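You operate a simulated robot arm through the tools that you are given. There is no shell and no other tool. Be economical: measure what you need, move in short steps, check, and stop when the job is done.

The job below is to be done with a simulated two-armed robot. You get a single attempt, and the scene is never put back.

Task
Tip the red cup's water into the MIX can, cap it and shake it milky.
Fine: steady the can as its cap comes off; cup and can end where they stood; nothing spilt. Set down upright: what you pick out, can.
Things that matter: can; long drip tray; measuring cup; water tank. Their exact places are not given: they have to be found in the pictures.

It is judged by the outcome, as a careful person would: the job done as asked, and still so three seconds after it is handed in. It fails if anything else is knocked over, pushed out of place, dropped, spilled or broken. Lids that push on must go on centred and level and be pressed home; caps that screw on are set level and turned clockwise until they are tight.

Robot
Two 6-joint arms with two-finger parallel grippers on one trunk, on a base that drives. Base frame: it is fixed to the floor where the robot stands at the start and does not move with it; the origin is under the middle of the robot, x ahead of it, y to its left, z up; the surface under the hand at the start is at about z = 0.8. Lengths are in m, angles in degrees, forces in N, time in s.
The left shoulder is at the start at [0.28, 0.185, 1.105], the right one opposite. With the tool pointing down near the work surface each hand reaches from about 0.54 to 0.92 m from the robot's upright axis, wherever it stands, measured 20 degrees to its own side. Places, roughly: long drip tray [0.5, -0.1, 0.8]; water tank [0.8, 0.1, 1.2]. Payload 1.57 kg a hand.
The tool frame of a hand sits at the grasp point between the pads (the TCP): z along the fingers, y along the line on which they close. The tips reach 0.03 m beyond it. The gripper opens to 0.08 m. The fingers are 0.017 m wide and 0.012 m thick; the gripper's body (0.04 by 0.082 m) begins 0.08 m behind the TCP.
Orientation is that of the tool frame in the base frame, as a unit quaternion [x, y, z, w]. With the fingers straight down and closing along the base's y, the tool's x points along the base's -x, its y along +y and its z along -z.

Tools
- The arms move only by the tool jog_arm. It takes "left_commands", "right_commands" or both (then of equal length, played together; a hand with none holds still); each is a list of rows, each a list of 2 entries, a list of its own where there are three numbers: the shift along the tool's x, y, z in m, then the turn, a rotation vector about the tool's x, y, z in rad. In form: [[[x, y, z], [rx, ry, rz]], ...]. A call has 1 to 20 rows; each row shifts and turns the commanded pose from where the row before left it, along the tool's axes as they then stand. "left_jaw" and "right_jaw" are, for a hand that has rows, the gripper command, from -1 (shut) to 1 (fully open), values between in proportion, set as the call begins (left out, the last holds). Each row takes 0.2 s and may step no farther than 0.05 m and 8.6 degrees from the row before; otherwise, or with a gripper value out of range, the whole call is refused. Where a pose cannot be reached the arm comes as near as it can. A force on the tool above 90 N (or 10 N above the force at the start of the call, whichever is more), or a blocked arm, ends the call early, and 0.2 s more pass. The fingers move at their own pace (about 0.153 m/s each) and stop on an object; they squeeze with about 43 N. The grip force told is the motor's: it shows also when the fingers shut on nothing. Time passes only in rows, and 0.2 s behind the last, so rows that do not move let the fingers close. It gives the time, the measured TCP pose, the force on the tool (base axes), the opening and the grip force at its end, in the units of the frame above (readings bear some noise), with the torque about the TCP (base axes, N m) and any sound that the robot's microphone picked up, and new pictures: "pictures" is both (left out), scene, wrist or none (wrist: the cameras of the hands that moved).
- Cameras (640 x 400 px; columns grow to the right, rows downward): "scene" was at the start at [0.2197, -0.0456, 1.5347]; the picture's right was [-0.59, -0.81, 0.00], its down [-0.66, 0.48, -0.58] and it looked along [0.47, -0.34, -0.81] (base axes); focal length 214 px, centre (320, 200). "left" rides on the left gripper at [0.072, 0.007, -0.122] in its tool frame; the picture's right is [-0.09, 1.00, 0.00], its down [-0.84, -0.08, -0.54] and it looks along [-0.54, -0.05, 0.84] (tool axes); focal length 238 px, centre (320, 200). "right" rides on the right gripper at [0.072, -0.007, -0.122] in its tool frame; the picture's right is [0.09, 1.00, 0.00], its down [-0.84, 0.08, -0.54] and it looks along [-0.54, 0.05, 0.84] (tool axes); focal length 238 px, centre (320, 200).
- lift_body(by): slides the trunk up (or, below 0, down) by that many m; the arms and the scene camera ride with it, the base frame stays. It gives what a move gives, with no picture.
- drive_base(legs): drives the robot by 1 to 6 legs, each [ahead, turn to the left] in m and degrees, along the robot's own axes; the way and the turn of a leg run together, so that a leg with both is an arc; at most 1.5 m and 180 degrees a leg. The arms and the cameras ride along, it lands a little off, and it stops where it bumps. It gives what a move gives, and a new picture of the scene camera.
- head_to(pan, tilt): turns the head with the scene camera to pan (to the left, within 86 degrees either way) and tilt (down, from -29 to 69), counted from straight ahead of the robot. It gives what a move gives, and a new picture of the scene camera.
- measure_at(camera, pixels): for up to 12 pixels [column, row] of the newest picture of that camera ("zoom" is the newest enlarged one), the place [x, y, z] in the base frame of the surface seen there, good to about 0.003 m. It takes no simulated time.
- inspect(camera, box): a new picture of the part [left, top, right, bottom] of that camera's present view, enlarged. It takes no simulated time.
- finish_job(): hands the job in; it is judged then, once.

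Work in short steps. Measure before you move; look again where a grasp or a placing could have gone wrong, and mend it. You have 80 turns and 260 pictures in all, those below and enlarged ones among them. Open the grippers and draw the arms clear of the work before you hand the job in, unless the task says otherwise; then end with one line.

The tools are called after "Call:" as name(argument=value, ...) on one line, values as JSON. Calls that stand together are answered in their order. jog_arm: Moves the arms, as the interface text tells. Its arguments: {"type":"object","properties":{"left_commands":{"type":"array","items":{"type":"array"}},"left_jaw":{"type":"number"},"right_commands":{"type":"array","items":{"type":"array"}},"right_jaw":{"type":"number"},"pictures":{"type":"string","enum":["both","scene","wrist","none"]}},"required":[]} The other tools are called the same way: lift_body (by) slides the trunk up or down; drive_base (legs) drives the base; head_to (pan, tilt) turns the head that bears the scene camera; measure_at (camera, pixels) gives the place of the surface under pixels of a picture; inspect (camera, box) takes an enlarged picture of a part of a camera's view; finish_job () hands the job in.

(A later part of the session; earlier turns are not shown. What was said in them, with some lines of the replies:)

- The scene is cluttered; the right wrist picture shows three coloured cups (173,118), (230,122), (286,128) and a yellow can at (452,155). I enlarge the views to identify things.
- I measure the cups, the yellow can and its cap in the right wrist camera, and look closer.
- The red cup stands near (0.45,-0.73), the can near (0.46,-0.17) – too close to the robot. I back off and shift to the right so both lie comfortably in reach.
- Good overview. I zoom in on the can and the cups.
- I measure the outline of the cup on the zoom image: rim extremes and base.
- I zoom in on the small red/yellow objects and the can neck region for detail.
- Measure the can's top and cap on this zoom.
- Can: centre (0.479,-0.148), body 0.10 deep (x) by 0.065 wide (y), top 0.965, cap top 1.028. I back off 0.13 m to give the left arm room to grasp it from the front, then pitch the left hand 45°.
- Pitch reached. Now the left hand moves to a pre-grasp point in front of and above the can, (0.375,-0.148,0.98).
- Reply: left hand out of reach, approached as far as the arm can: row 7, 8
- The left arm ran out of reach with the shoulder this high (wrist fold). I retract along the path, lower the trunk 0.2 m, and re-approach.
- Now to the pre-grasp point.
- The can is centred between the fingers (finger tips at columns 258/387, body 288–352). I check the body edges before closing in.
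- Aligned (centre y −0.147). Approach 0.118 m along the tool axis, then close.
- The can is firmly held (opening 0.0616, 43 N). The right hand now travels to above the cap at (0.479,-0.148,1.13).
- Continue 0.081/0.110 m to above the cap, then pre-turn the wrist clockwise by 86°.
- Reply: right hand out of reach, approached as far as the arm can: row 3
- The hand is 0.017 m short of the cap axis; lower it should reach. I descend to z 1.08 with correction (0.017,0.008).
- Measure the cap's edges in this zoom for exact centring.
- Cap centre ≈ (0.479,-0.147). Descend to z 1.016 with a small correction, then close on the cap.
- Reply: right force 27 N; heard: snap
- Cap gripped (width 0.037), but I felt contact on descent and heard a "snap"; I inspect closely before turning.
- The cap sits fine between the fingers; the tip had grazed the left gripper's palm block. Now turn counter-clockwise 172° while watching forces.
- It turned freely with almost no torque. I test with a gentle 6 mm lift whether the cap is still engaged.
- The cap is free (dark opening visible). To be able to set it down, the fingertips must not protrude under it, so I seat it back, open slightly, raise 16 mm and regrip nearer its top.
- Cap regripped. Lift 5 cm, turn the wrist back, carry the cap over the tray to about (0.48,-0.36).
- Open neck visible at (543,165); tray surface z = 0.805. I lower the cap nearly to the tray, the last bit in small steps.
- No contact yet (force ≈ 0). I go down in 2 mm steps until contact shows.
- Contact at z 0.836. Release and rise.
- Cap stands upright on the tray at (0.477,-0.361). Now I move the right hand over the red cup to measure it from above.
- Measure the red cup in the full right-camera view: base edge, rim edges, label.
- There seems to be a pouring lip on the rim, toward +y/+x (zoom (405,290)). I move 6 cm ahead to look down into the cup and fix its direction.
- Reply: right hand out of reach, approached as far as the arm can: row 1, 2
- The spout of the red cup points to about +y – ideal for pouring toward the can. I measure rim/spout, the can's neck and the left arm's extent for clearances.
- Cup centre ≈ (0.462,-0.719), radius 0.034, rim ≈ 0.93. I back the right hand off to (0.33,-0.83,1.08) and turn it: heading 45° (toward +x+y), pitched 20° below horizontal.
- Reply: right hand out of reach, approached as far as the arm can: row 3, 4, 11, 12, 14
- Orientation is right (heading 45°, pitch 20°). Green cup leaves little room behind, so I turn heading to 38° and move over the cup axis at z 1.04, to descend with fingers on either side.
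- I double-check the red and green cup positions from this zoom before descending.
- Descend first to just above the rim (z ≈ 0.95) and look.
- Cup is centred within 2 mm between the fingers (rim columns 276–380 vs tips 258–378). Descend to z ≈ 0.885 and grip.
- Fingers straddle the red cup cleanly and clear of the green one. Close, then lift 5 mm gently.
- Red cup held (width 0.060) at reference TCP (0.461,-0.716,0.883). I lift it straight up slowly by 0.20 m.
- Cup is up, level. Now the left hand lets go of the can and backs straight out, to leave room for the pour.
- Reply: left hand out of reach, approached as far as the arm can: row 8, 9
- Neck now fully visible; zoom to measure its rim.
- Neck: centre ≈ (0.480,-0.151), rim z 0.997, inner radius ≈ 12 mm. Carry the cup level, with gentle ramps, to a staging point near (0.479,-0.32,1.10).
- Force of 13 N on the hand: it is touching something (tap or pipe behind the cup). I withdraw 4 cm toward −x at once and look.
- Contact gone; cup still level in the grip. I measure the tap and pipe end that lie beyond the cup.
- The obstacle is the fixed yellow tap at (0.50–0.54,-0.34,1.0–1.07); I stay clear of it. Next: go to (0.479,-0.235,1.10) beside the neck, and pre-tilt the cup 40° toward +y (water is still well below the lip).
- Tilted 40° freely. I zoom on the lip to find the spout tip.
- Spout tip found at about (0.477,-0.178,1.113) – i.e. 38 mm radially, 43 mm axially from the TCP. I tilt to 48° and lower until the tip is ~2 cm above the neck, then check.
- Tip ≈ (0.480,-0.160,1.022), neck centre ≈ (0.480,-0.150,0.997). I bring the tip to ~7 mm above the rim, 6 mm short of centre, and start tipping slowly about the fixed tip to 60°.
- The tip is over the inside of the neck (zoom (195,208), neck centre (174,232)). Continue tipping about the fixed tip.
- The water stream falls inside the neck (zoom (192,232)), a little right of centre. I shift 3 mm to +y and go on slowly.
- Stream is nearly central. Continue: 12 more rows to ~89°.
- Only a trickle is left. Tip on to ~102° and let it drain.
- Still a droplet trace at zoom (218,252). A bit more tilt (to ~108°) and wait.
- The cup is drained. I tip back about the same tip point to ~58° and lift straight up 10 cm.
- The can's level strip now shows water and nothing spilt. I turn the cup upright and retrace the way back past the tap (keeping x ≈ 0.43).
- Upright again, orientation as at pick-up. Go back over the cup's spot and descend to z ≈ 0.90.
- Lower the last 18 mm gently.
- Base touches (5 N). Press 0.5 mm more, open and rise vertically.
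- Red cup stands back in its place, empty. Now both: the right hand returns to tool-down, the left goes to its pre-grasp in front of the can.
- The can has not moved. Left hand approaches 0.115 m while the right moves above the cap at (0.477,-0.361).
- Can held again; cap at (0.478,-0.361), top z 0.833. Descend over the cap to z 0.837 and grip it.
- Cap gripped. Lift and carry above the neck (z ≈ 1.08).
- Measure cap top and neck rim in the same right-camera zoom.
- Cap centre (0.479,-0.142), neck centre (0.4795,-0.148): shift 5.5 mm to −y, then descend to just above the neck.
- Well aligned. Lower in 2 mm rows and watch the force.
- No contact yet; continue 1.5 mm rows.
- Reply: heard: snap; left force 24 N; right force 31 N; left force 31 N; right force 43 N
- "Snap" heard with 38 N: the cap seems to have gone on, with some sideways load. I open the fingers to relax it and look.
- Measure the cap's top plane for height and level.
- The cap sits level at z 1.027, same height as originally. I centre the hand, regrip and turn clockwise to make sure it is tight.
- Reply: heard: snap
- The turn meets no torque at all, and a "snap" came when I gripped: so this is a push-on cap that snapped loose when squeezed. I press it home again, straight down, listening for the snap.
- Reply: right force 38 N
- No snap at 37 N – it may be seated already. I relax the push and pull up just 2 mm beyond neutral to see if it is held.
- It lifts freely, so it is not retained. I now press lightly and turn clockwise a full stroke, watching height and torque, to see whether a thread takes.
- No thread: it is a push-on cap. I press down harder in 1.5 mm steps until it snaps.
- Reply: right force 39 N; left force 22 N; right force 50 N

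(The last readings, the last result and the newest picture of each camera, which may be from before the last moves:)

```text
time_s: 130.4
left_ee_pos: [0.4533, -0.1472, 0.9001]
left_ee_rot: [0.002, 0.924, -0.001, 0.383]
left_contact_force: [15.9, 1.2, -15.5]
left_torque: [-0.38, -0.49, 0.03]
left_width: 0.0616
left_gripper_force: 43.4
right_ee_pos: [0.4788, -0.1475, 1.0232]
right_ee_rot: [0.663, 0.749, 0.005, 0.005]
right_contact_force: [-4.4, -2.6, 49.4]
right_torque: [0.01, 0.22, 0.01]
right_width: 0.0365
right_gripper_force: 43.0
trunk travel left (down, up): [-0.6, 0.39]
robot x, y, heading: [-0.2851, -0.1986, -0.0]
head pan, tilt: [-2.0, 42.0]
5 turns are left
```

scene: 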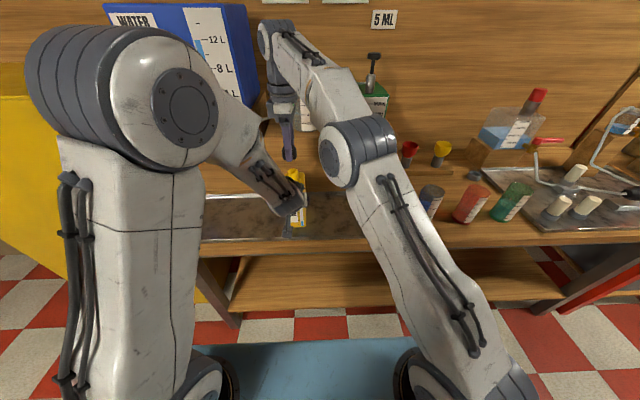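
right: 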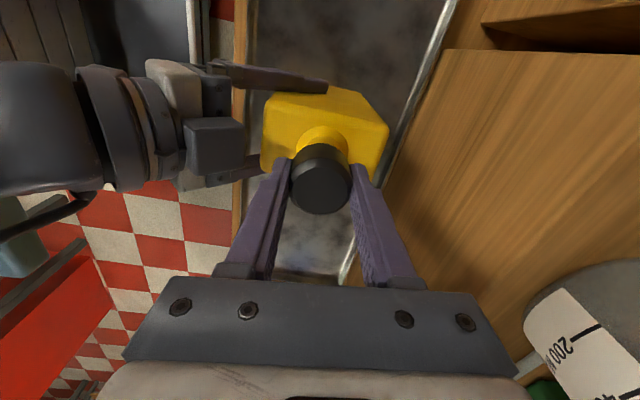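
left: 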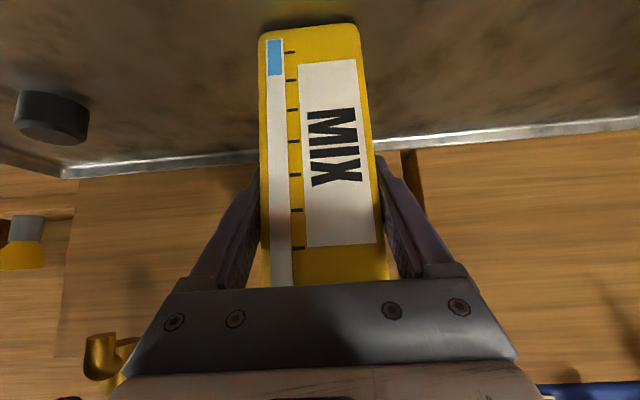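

Five turns are left, so I bundle: lift the cap 12 mm and press it on anew (as when it snapped first), let go, press its top with closed fingers, then move the right hand away and look.

Call:
jog_arm(right_commands=[[[0, 0, -0.005], [0, 0, 0]], [[0, 0, -0.005], [0, 0, 0]], [[0, 0, -0.005], [0, 0, 0]], [[0, 0, -0.005], [0, 0, 0]], [[0, 0, 0], [0, 0, 0]]], pictures="none")

Call:
jog_arm(right_commands=[[[0, 0, 0.005], [0, 0, 0]], [[0, 0, 0.005], [0, 0, 0]], [[0, 0, 0.005], [0, 0, 0]], [[0, 0, 0.0015], [0, 0, 0]], [[0, 0, 0.0015], [0, 0, 0]], [[0, 0, 0.0015], [0, 0, 0]], [[0, 0, 0.0015], [0, 0, 0]], [[0, 0, 0], [0, 0, 0]]], pictures="none")

Call:
jog_arm(right_commands=[[[0, 0, 0], [0, 0, 0]], [[0, 0, 0], [0, 0, 0]], [[0, 0, -0.006], [0, 0, 0]], [[0, 0, -0.021], [0, 0, 0]], [[0, 0, -0.021], [0, 0, 0]], [[0, 0, 0], [0, 0, 0]]], right_jaw=0.25, pictures="wrist")

Call:
jog_arm(right_commands=[[[0, 0, 0], [0, 0, 0]], [[0, 0, 0], [0, 0, 0]], [[0, 0, 0.006], [0, 0, 0]], [[0, 0, 0.003], [0, 0, 0]], [[0, 0, 0.0015], [0, 0, 0]], [[0, 0, 0.0015], [0, 0, 0]], [[0, 0, 0.0015], [0, 0, 0]], [[0, 0, 0], [0, 0, 0]]], right_jaw=-1, pictures="none")

Call:
jog_arm(right_commands=[[[0, 0, -0.03], [0, 0, 0]], [[0, 0, -0.03], [0, 0, 0]], [[-0.0307, -0.0238, 0], [0, 0, 0]], [[-0.0307, -0.0238, 0], [0, 0, 0]], [[-0.0307, -0.0238, 0], [0, 0, 0]], [[-0.0307, -0.0238, 0], [0, 0, 0]], [[-0.0307, -0.0238, 0], [0, 0, 0]], [[-0.0307, -0.0238, 0], [0, 0, 0]], [[0, 0, 0], [0, 0, 0]]], pictures="both")

Call:
inspect(camera="scene", box=[270, 140, 330, 185])

Call:
measure_at(camera="zoom", pixels=[[250, 210], [230, 210], [270, 210], [250, 195], [250, 225], [260, 220], [240, 200]])

```text
time_s: 131.6
left_ee_pos: [0.4535, -0.1473, 0.9017]
left_ee_rot: [0.003, 0.923, -0.002, 0.384]
left_contact_force: [0.6, -0.1, 1.8]
left_torque: [-0.03, 0.22, 0.02]
left_width: 0.0614
left_gripper_force: 42.9
right_ee_pos: [0.4784, -0.1467, 1.0354]
right_ee_rot: [0.663, 0.748, -0.001, 0.002]
right_contact_force: [-0.1, -0.3, -1.6]
right_torque: [-0.02, 0.0, 0.0]
right_width: 0.0366
right_gripper_force: 42.6
trunk travel left (down, up): [-0.6, 0.39]
robot x, y, heading: [-0.286, -0.2007, -0.1]
head pan, tilt: [-2.0, 42.0]
```

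```text
time_s: 133.4
left_ee_pos: [0.4536, -0.1465, 0.9012]
left_ee_rot: [0.002, 0.924, -0.001, 0.383]
left_contact_force: [7.6, 0.5, -8.2]
left_torque: [-0.28, 0.8, 0.07]
left_width: 0.0616
left_gripper_force: 43.1
right_ee_pos: [0.4792, -0.1464, 1.023]
right_ee_rot: [0.663, 0.748, 0.007, 0.006]
right_contact_force: [3.1, -3.3, 51.2]
right_torque: [-0.2, 0.1, 0.05]
right_width: 0.0363
right_gripper_force: 43.1
trunk travel left (down, up): [-0.6, 0.39]
robot x, y, heading: [-0.2818, -0.1991, -0.2]
head pan, tilt: [-2.0, 42.0]
heard: snap
```

```text
time_s: 134.8
left_ee_pos: [0.454, -0.1472, 0.9007]
left_ee_rot: [0.003, 0.923, -0.002, 0.384]
left_contact_force: [0.8, 0.7, 3.1]
left_torque: [0.08, 0.12, -0.01]
left_width: 0.0615
left_gripper_force: 43.2
right_ee_pos: [0.4769, -0.1491, 1.0657]
right_ee_rot: [0.664, 0.748, -0.001, 0.003]
right_contact_force: [-0.1, 0.1, 0.0]
right_torque: [0.0, 0.01, 0.01]
right_width: 0.0501
right_gripper_force: 0.0
trunk travel left (down, up): [-0.6, 0.39]
robot x, y, heading: [-0.284, -0.2006, -0.4]
head pan, tilt: [-2.0, 42.0]
```

right: 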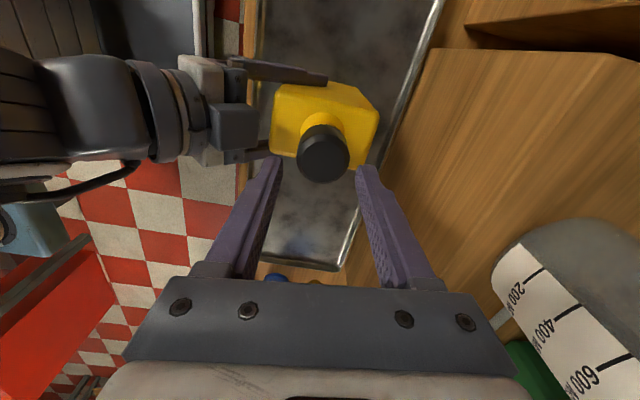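

```text
time_s: 136.6
left_ee_pos: [0.4531, -0.1472, 0.9011]
left_ee_rot: [0.002, 0.923, -0.001, 0.384]
left_contact_force: [20.2, 4.6, -10.0]
left_torque: [-0.36, 1.14, 0.03]
left_width: 0.0618
left_gripper_force: 43.5
right_ee_pos: [0.4784, -0.1475, 1.0563]
right_ee_rot: [0.663, 0.749, 0.004, 0.004]
right_contact_force: [-7.9, -4.3, 47.3]
right_torque: [-0.18, 0.25, -0.03]
right_width: 0.0
right_gripper_force: 21.4
trunk travel left (down, up): [-0.6, 0.39]
robot x, y, heading: [-0.2839, -0.2031, -0.2]
head pan, tilt: [-2.0, 42.0]
```

```text
time_s: 138.6
left_ee_pos: [0.4537, -0.1473, 0.9017]
left_ee_rot: [0.002, 0.923, 0.0, 0.384]
left_contact_force: [0.5, -1.3, 4.7]
left_torque: [0.0, 0.39, 0.05]
left_width: 0.0615
left_gripper_force: 43.0
right_ee_pos: [0.3523, -0.3533, 1.1077]
right_ee_rot: [0.663, 0.748, 0.0, 0.002]
right_contact_force: [0.0, -0.9, -0.7]
right_torque: [0.01, 0.0, -0.01]
right_width: 0.0
right_gripper_force: 21.1
right hand out of reach, approached as far as the arm can: row 2
trunk travel left (down, up): [-0.6, 0.39]
robot x, y, heading: [-0.2823, -0.2018, -0.6]
head pan, tilt: [-2.0, 42.0]
```

scene: 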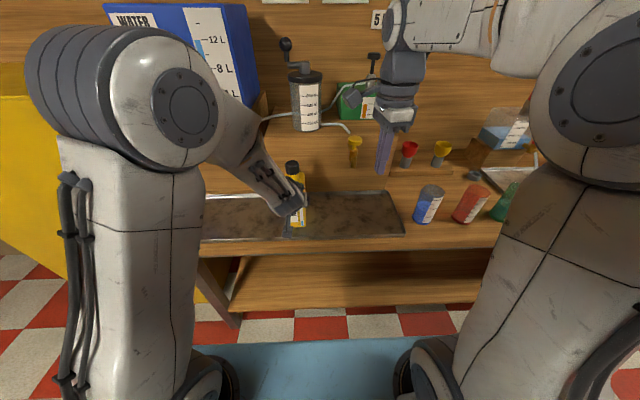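
right: 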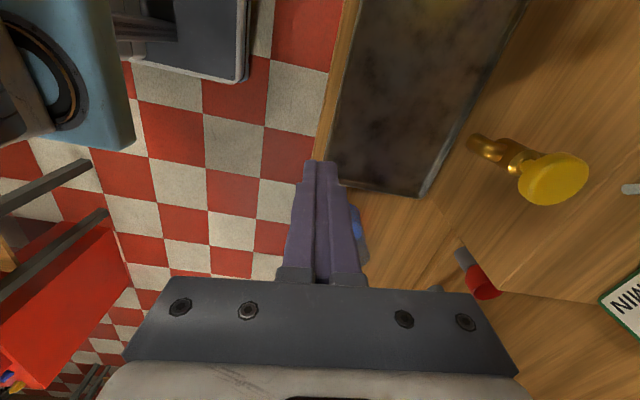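

```text
8.89 times, centred on (300, 162) of scene
```

zoom: 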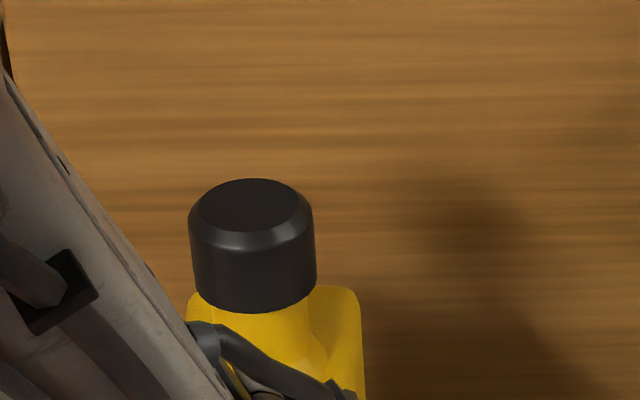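

```text
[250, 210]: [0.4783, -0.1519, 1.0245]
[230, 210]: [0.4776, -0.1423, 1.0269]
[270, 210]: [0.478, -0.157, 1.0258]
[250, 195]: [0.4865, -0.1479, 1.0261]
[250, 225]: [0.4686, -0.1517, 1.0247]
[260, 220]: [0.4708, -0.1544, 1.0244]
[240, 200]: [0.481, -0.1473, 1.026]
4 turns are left
```

"Snap" – the cap is home, level, top at 1.026. Now the left hand lifts the can 7.5 cm and shakes it up and down in three bursts.

Call:
jog_arm(left_commands=[[[-0.0071, 0, -0.0071], [0, 0, 0]], [[-0.0212, 0, -0.0212], [0, 0, 0]], [[-0.0247, 0, -0.0247], [0, 0, 0]], [[0, 0, 0], [0, 0, 0]], [[-0.0318, 0, -0.0318], [0, 0, 0]], [[0.0318, 0, 0.0318], [0, 0, 0]], [[-0.0318, 0, -0.0318], [0, 0, 0]], [[0.0318, 0, 0.0318], [0, 0, 0]], [[-0.0318, 0, -0.0318], [0, 0, 0]], [[0.0318, 0, 0.0318], [0, 0, 0]], [[-0.0318, 0, -0.0318], [0, 0, 0]], [[0.0318, 0, 0.0318], [0, 0, 0]], [[-0.0318, 0, -0.0318], [0, 0, 0]], [[0.0318, 0, 0.0318], [0, 0, 0]], [[-0.0318, 0, -0.0318], [0, 0, 0]], [[0.0318, 0, 0.0318], [0, 0, 0]], [[0, 0, 0], [0, 0, 0]]], pictures="both")

Call:
jog_arm(left_commands=[[[-0.0318, 0, -0.0318], [0, 0, 0]], [[0.0318, 0, 0.0318], [0, 0, 0]], [[-0.0318, 0, -0.0318], [0, 0, 0]], [[0.0318, 0, 0.0318], [0, 0, 0]], [[-0.0318, 0, -0.0318], [0, 0, 0]], [[0.0318, 0, 0.0318], [0, 0, 0]], [[-0.0318, 0, -0.0318], [0, 0, 0]], [[0.0318, 0, 0.0318], [0, 0, 0]], [[-0.0318, 0, -0.0318], [0, 0, 0]], [[0.0318, 0, 0.0318], [0, 0, 0]], [[-0.0318, 0, -0.0318], [0, 0, 0]], [[0.0318, 0, 0.0318], [0, 0, 0]], [[-0.0318, 0, -0.0318], [0, 0, 0]], [[0.0318, 0, 0.0318], [0, 0, 0]], [[-0.0318, 0, -0.0318], [0, 0, 0]], [[0.0318, 0, 0.0318], [0, 0, 0]], [[-0.0318, 0, -0.0318], [0, 0, 0]], [[0.0318, 0, 0.0318], [0, 0, 0]], [[0, 0, 0], [0, 0, 0]]], pictures="wrist")

Call:
jog_arm(left_commands=[[[-0.0318, 0, -0.0318], [0, 0, 0]], [[0.0318, 0, 0.0318], [0, 0, 0]], [[-0.0318, 0, -0.0318], [0, 0, 0]], [[0.0318, 0, 0.0318], [0, 0, 0]], [[-0.0318, 0, -0.0318], [0, 0, 0]], [[0.0318, 0, 0.0318], [0, 0, 0]], [[-0.0318, 0, -0.0318], [0, 0, 0]], [[0.0318, 0, 0.0318], [0, 0, 0]], [[-0.0318, 0, -0.0318], [0, 0, 0]], [[0.0318, 0, 0.0318], [0, 0, 0]], [[-0.0318, 0, -0.0318], [0, 0, 0]], [[0.0318, 0, 0.0318], [0, 0, 0]], [[-0.0318, 0, -0.0318], [0, 0, 0]], [[0.0318, 0, 0.0318], [0, 0, 0]], [[-0.0318, 0, -0.0318], [0, 0, 0]], [[0.0318, 0, 0.0318], [0, 0, 0]], [[-0.0318, 0, -0.0318], [0, 0, 0]], [[0.0318, 0, 0.0318], [0, 0, 0]], [[0, 0, 0], [0, 0, 0]]], pictures="both")

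Call:
inspect(camera="left", box=[220, 0, 420, 140])

Call:
inspect(camera="scene", box=[250, 110, 350, 240])

```text
time_s: 142.2
left_ee_pos: [0.4557, -0.1467, 0.9763]
left_ee_rot: [0.003, 0.923, -0.001, 0.384]
left_contact_force: [-0.1, -0.2, -4.4]
left_torque: [-0.01, 0.07, 0.01]
left_width: 0.0615
left_gripper_force: 42.8
right_ee_pos: [0.3509, -0.3513, 1.1077]
right_ee_rot: [0.663, 0.748, -0.001, 0.003]
right_contact_force: [-1.1, 0.8, -0.2]
right_torque: [-0.03, -0.02, -0.04]
right_width: 0.0
right_gripper_force: 21.0
trunk travel left (down, up): [-0.6, 0.39]
robot x, y, heading: [-0.2843, -0.2009, -0.2]
head pan, tilt: [-2.0, 42.0]
```

scene: 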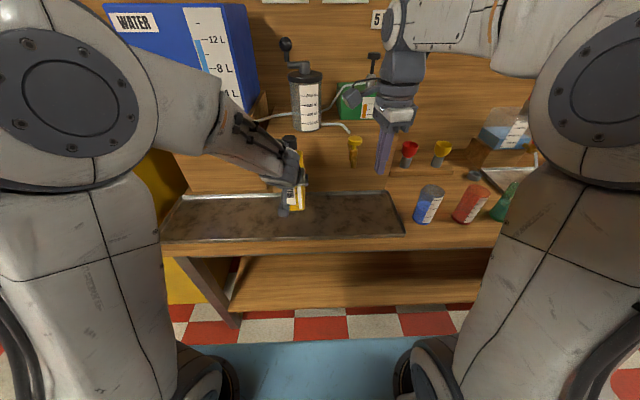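
left: 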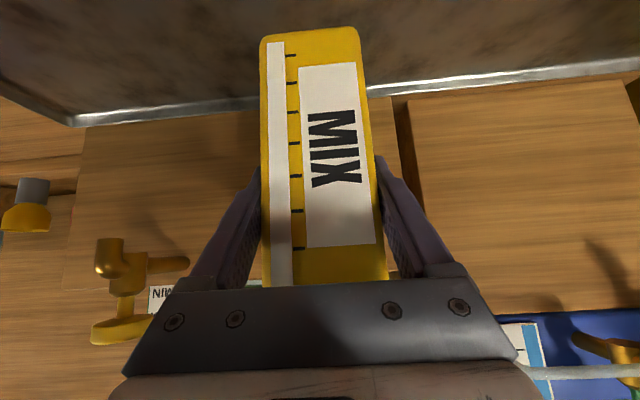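

```text
time_s: 146.2
left_ee_pos: [0.4529, -0.1493, 0.9737]
left_ee_rot: [0.002, 0.923, -0.001, 0.384]
left_contact_force: [0.2, 0.1, -3.6]
left_torque: [0.0, 0.11, 0.02]
left_width: 0.0616
left_gripper_force: 43.0
right_ee_pos: [0.3524, -0.3518, 1.1074]
right_ee_rot: [0.664, 0.748, 0.0, 0.002]
right_contact_force: [-0.2, -0.1, 0.0]
right_torque: [0.01, 0.01, 0.0]
right_width: 0.0001
right_gripper_force: 21.1
trunk travel left (down, up): [-0.6, 0.39]
robot x, y, heading: [-0.2847, -0.2012, -0.2]
head pan, tilt: [-2.0, 42.0]
```

left: 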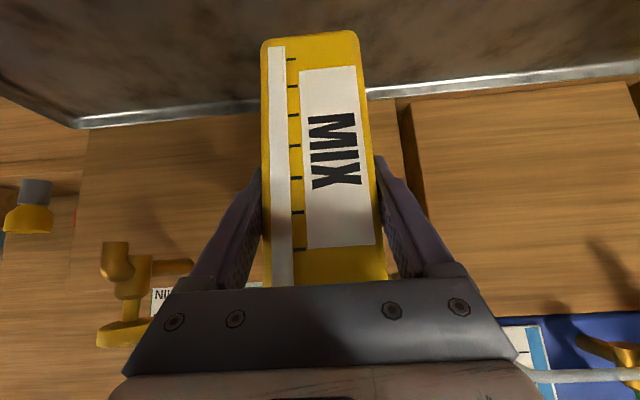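

```text
time_s: 150.2
left_ee_pos: [0.4519, -0.1492, 0.9753]
left_ee_rot: [0.002, 0.923, -0.001, 0.384]
left_contact_force: [-0.4, 1.2, -2.8]
left_torque: [-0.02, 0.09, -0.01]
left_width: 0.0616
left_gripper_force: 42.7
right_ee_pos: [0.3515, -0.352, 1.1092]
right_ee_rot: [0.663, 0.748, -0.001, 0.002]
right_contact_force: [-1.2, -0.5, 0.3]
right_torque: [0.04, 0.02, 0.01]
right_width: 0.0
right_gripper_force: 21.8
trunk travel left (down, up): [-0.6, 0.39]
robot x, y, heading: [-0.2845, -0.202, -0.3]
head pan, tilt: [-2.0, 42.0]
```

scene: 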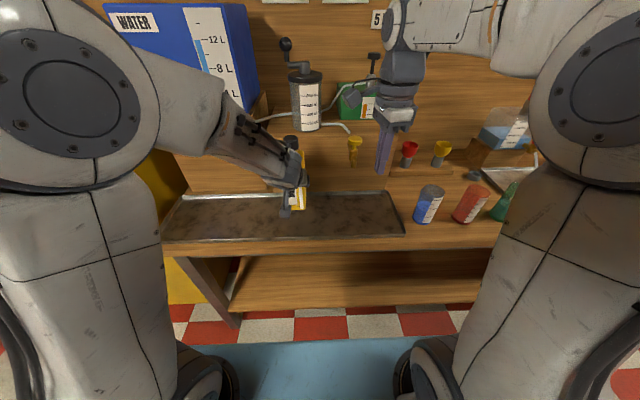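
left: 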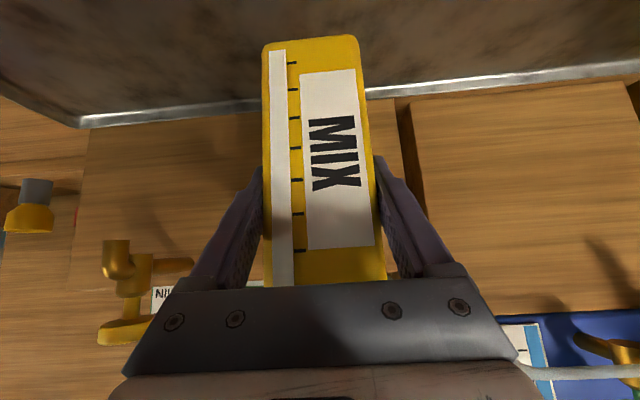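

```text
2.86 times, centred on (320, 70) of left
```

zoom: 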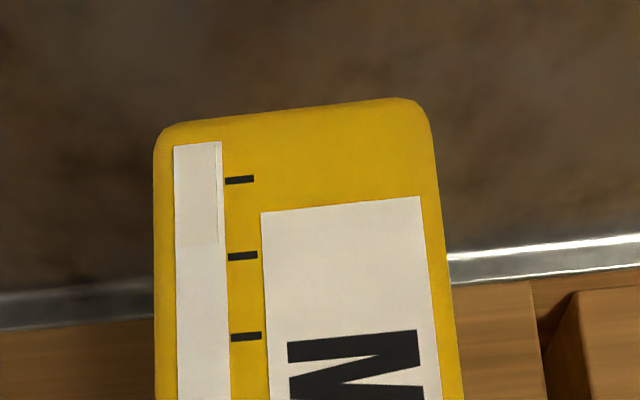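

```text
3.08 times, centred on (300, 175) of scene
3 turns are left
```

zoom: 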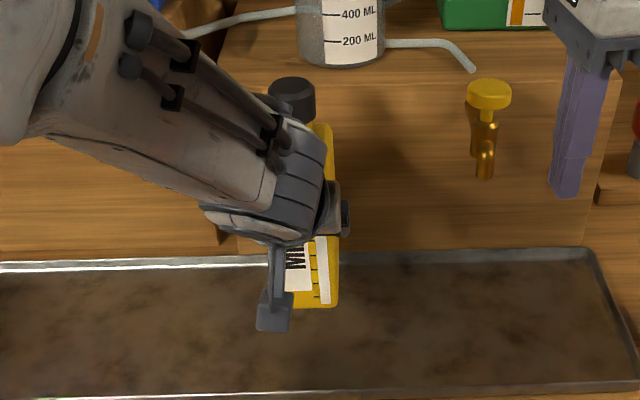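

The level strip has turned from blue to white: the mix is milky, and the cap stayed on. The can slid a few mm in the grip, so I lower it close to the tray in small steps and measure before releasing; the right hand opens and backs off.

Call:
jog_arm(left_commands=[[[0.0092, 0, 0.0092], [0, 0, 0]], [[0.0092, 0, 0.0092], [0, 0, 0]], [[0.0092, 0, 0.0092], [0, 0, 0]], [[0.0092, 0, 0.0092], [0, 0, 0]], [[0.0092, 0, 0.0092], [0, 0, 0]], [[0.0021, 0, 0.0021], [0, 0, 0]], [[0.0021, 0, 0.0021], [0, 0, 0]], [[0, 0, 0], [0, 0, 0]]], right_commands=[[[0, 0, 0], [0, 0, 0]], [[-0.029, -0.037, 0], [0, 0, 0]], [[-0.029, -0.037, 0], [0, 0, 0]], [[-0.029, -0.037, 0], [0, 0, 0]], [[0, 0, 0], [0, 0, 0]], [[0, 0, 0], [0, 0, 0]], [[0, 0, 0], [0, 0, 0]], [[0, 0, 0], [0, 0, 0]]], right_jaw=1, pictures="both")

Call:
jog_arm(left_commands=[[[0.0014, 0, 0.0014], [0, 0, 0]], [[0, 0, 0], [0, 0, 0]]], pictures="none")

Call:
jog_arm(left_commands=[[[0.0014, 0, 0.0014], [0, 0, 0]], [[0, 0, 0], [0, 0, 0]]], pictures="none")

Call:
jog_arm(left_commands=[[[0.0014, 0, 0.0014], [0, 0, 0]], [[0, 0, 0], [0, 0, 0]]], pictures="both")

Call:
measure_at(camera="left", pixels=[[280, 60], [280, 130], [280, 200], [280, 250], [340, 60], [340, 130], [340, 200], [340, 250], [315, 40], [315, 30], [315, 22], [315, 12]])

Call:
inspect(camera="scene", box=[250, 130, 350, 250])

```text
time_s: 152.0
left_ee_pos: [0.4552, -0.1475, 0.9051]
left_ee_rot: [0.002, 0.923, -0.001, 0.384]
left_contact_force: [0.4, -0.4, -2.7]
left_torque: [0.0, 0.15, 0.03]
left_width: 0.062
left_gripper_force: 42.9
right_ee_pos: [0.2529, -0.4505, 1.1074]
right_ee_rot: [0.663, 0.748, -0.001, 0.003]
right_contact_force: [0.5, -1.0, -0.5]
right_torque: [-0.01, 0.0, 0.01]
right_width: 0.0799
right_gripper_force: 0.1
trunk travel left (down, up): [-0.6, 0.39]
robot x, y, heading: [-0.2834, -0.2013, -0.2]
head pan, tilt: [-2.0, 42.0]
```

scene: 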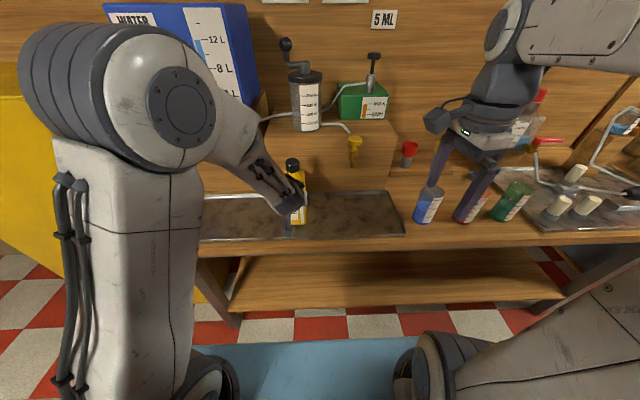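
right: 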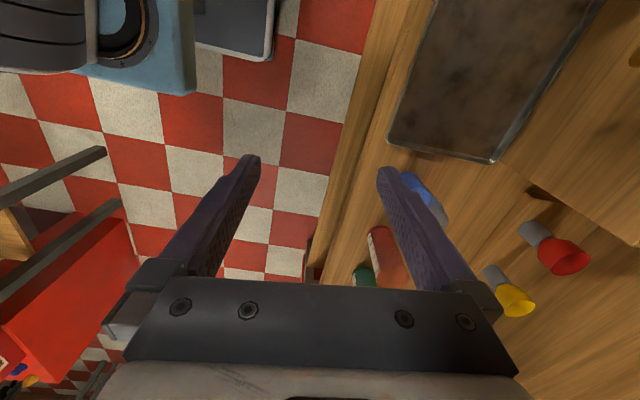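
left: 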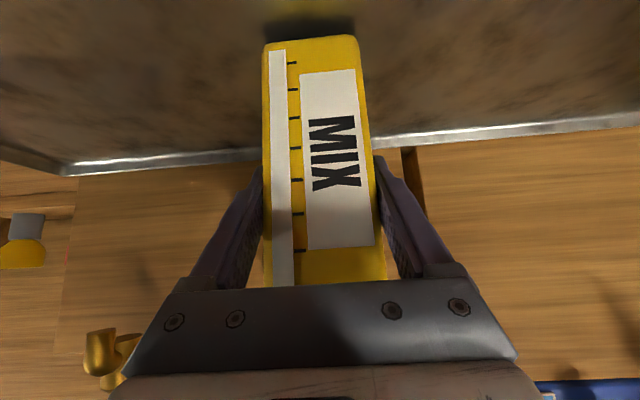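

```text
time_s: 152.6
left_ee_pos: [0.4547, -0.1477, 0.9023]
left_ee_rot: [0.002, 0.924, 0.0, 0.383]
left_contact_force: [0.1, 0.1, -3.8]
left_torque: [0.0, 0.11, 0.01]
left_width: 0.0617
left_gripper_force: 43.2
right_ee_pos: [0.2529, -0.4511, 1.1075]
right_ee_rot: [0.663, 0.748, 0.0, 0.002]
right_contact_force: [0.6, 0.5, -0.2]
right_torque: [0.02, -0.01, 0.01]
right_width: 0.0799
right_gripper_force: 0.1
trunk travel left (down, up): [-0.6, 0.39]
robot x, y, heading: [-0.2812, -0.1995, -0.0]
head pan, tilt: [-2.0, 42.0]
```

```text
time_s: 153.2
left_ee_pos: [0.4555, -0.1467, 0.8996]
left_ee_rot: [0.002, 0.923, 0.0, 0.384]
left_contact_force: [-0.2, 0.4, -3.1]
left_torque: [-0.02, 0.11, -0.03]
left_width: 0.0616
left_gripper_force: 43.1
right_ee_pos: [0.2532, -0.4505, 1.1081]
right_ee_rot: [0.663, 0.748, -0.001, 0.002]
right_contact_force: [0.6, 0.0, -0.7]
right_torque: [0.0, -0.02, 0.01]
right_width: 0.08
right_gripper_force: 0.1
trunk travel left (down, up): [-0.6, 0.39]
robot x, y, heading: [-0.2836, -0.2048, -0.6]
head pan, tilt: [-2.0, 42.0]
```

```text
time_s: 153.8
left_ee_pos: [0.4558, -0.1465, 0.9007]
left_ee_rot: [0.002, 0.923, 0.0, 0.385]
left_contact_force: [-2.6, 1.4, 13.1]
left_torque: [0.34, 0.67, 0.0]
left_width: 0.0612
left_gripper_force: 43.4
right_ee_pos: [0.2539, -0.4499, 1.1079]
right_ee_rot: [0.663, 0.749, -0.001, 0.002]
right_contact_force: [0.8, 0.2, 0.6]
right_torque: [-0.02, 0.03, 0.02]
right_width: 0.08
right_gripper_force: 0.0
trunk travel left (down, up): [-0.6, 0.39]
robot x, y, heading: [-0.2858, -0.1976, 0.1]
head pan, tilt: [-2.0, 42.0]
```

scene: 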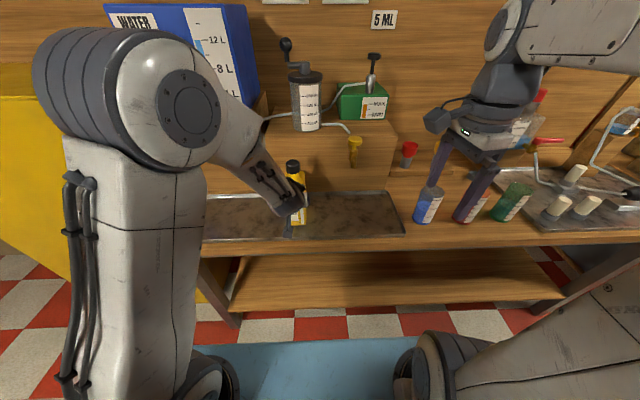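
left: 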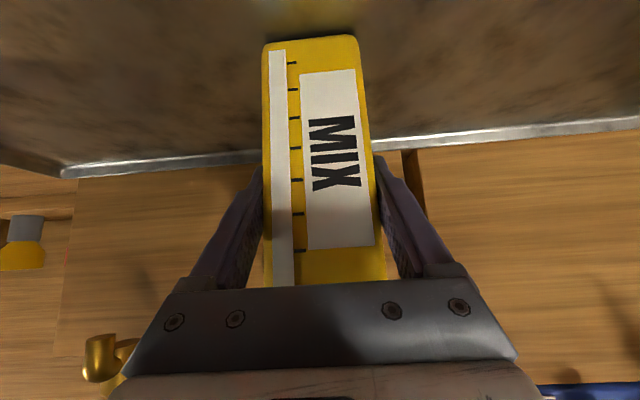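

```text
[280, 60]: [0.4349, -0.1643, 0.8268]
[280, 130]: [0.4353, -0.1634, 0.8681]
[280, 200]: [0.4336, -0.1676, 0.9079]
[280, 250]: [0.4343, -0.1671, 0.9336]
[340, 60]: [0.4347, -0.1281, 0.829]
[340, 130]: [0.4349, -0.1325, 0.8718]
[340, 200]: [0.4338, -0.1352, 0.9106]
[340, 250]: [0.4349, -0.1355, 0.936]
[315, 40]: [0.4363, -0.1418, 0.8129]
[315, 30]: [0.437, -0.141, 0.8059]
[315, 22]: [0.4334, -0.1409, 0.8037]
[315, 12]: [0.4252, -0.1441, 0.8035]
```

```text
3.33 times, centred on (300, 190) of scene
2 turns are left
```

zoom: 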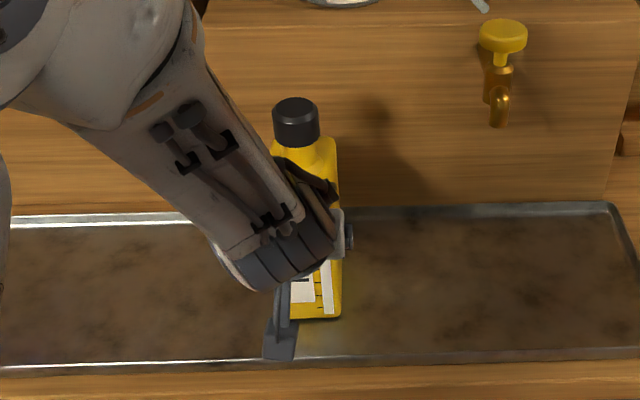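

Resting on the tray (13 N), upright, cap on, but ~4 mm too far ahead. I nudge it back 4 mm (lift, shift, lower), release, back the left hand straight out and clear, and check.

Call:
jog_arm(left_commands=[[[-0.0028, 0, -0.0028], [0, 0, 0]], [[0.0028, 0, -0.0028], [0, 0, 0]], [[0, 0, 0], [0, 0, 0]], [[0.0014, 0, 0.0014], [0, 0, 0]], [[0.0014, 0, 0.0014], [0, 0, 0]], [[0, 0, 0], [0, 0, 0]]], pictures="none")

Call:
jog_arm(left_commands=[[[0, 0, 0], [0, 0, 0]], [[0, 0, 0], [0, 0, 0]], [[0, 0, 0], [0, 0, 0]], [[0, 0, -0.01], [0, 0, 0]], [[0, 0, -0.02], [0, 0, 0]], [[0, 0, -0.04], [0, 0, 0]], [[0, 0, -0.04], [0, 0, 0]], [[0, 0, -0.03], [0, 0, 0]], [[-0.02, 0.03, -0.02], [0, 0, 0]], [[-0.02, 0.035, -0.02], [0, 0, 0]], [[-0.02, 0.035, -0.02], [0, 0, 0]], [[0, 0, 0], [0, 0, 0]]], left_jaw=1, pictures="both")

Call:
inspect(camera="scene", box=[250, 130, 350, 250])

```text
time_s: 155.2
left_ee_pos: [0.45, -0.1481, 0.9002]
left_ee_rot: [0.002, 0.923, -0.001, 0.385]
left_contact_force: [-5.3, 0.2, 17.9]
left_torque: [0.31, 1.0, 0.03]
left_width: 0.0619
left_gripper_force: 42.9
right_ee_pos: [0.2517, -0.4497, 1.1085]
right_ee_rot: [0.663, 0.749, -0.001, 0.004]
right_contact_force: [-0.2, -0.6, -0.6]
right_torque: [0.0, -0.02, 0.01]
right_width: 0.08
right_gripper_force: 0.1
trunk travel left (down, up): [-0.6, 0.39]
robot x, y, heading: [-0.2854, -0.2018, -0.4]
head pan, tilt: [-2.0, 42.0]
```

```text
time_s: 157.8
left_ee_pos: [0.3659, -0.0478, 1.077]
left_ee_rot: [0.002, 0.924, -0.001, 0.383]
left_contact_force: [0.3, 0.3, 0.3]
left_torque: [0.01, 0.01, 0.01]
left_width: 0.0801
left_gripper_force: 0.0
left hand out of reach, approached as far as the arm can: row 11
right_ee_pos: [0.2529, -0.4493, 1.1077]
right_ee_rot: [0.663, 0.749, -0.001, 0.002]
right_contact_force: [0.0, 0.5, 0.0]
right_torque: [0.01, 0.03, 0.03]
right_width: 0.0797
right_gripper_force: 0.1
trunk travel left (down, up): [-0.6, 0.39]
robot x, y, heading: [-0.2812, -0.2025, -0.2]
head pan, tilt: [-2.0, 42.0]
```

scene: 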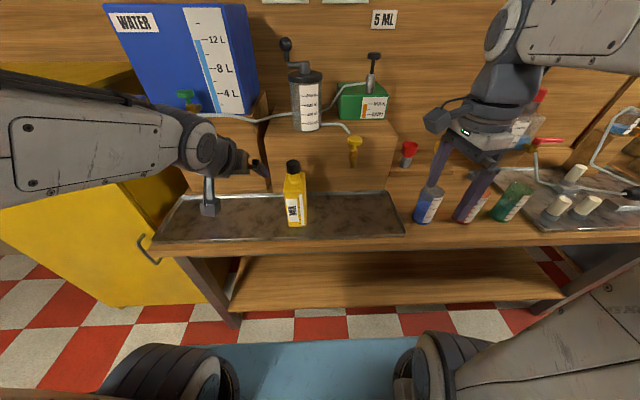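
left: 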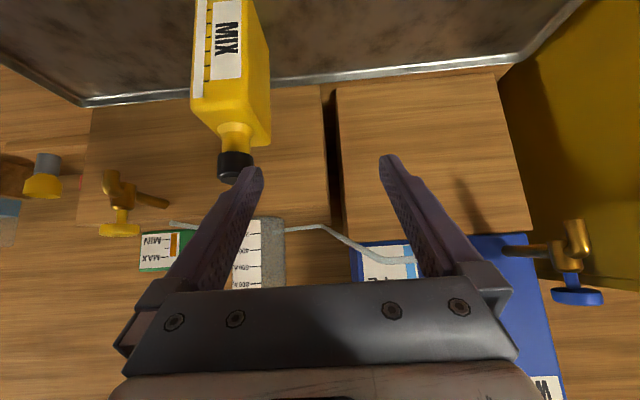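

```text
3.33 times, centred on (300, 190) of scene
1 turns are left
```

zoom: 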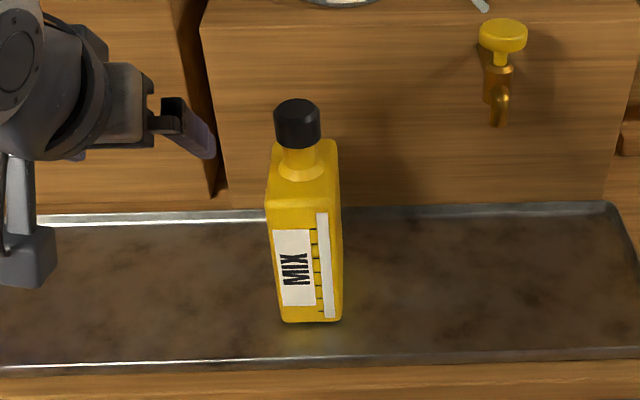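

The can stands upright on the tray with its cap on, its contents are milky, the red cup is back in its row, and both hands are open and clear. I hand the job in.

Call:
finish_job()

```text
The job is handed in.
```

The red cup's water is in the MIX can, the cap is pressed on with a snap, and the shaken contents look milky. The cup and can stand upright within a few mm of where they were, and I saw no spills. On the way to pour, the hand or cup pressed the fixed yellow tap with about 13 N. I backed off straight away and nothing appeared to move.
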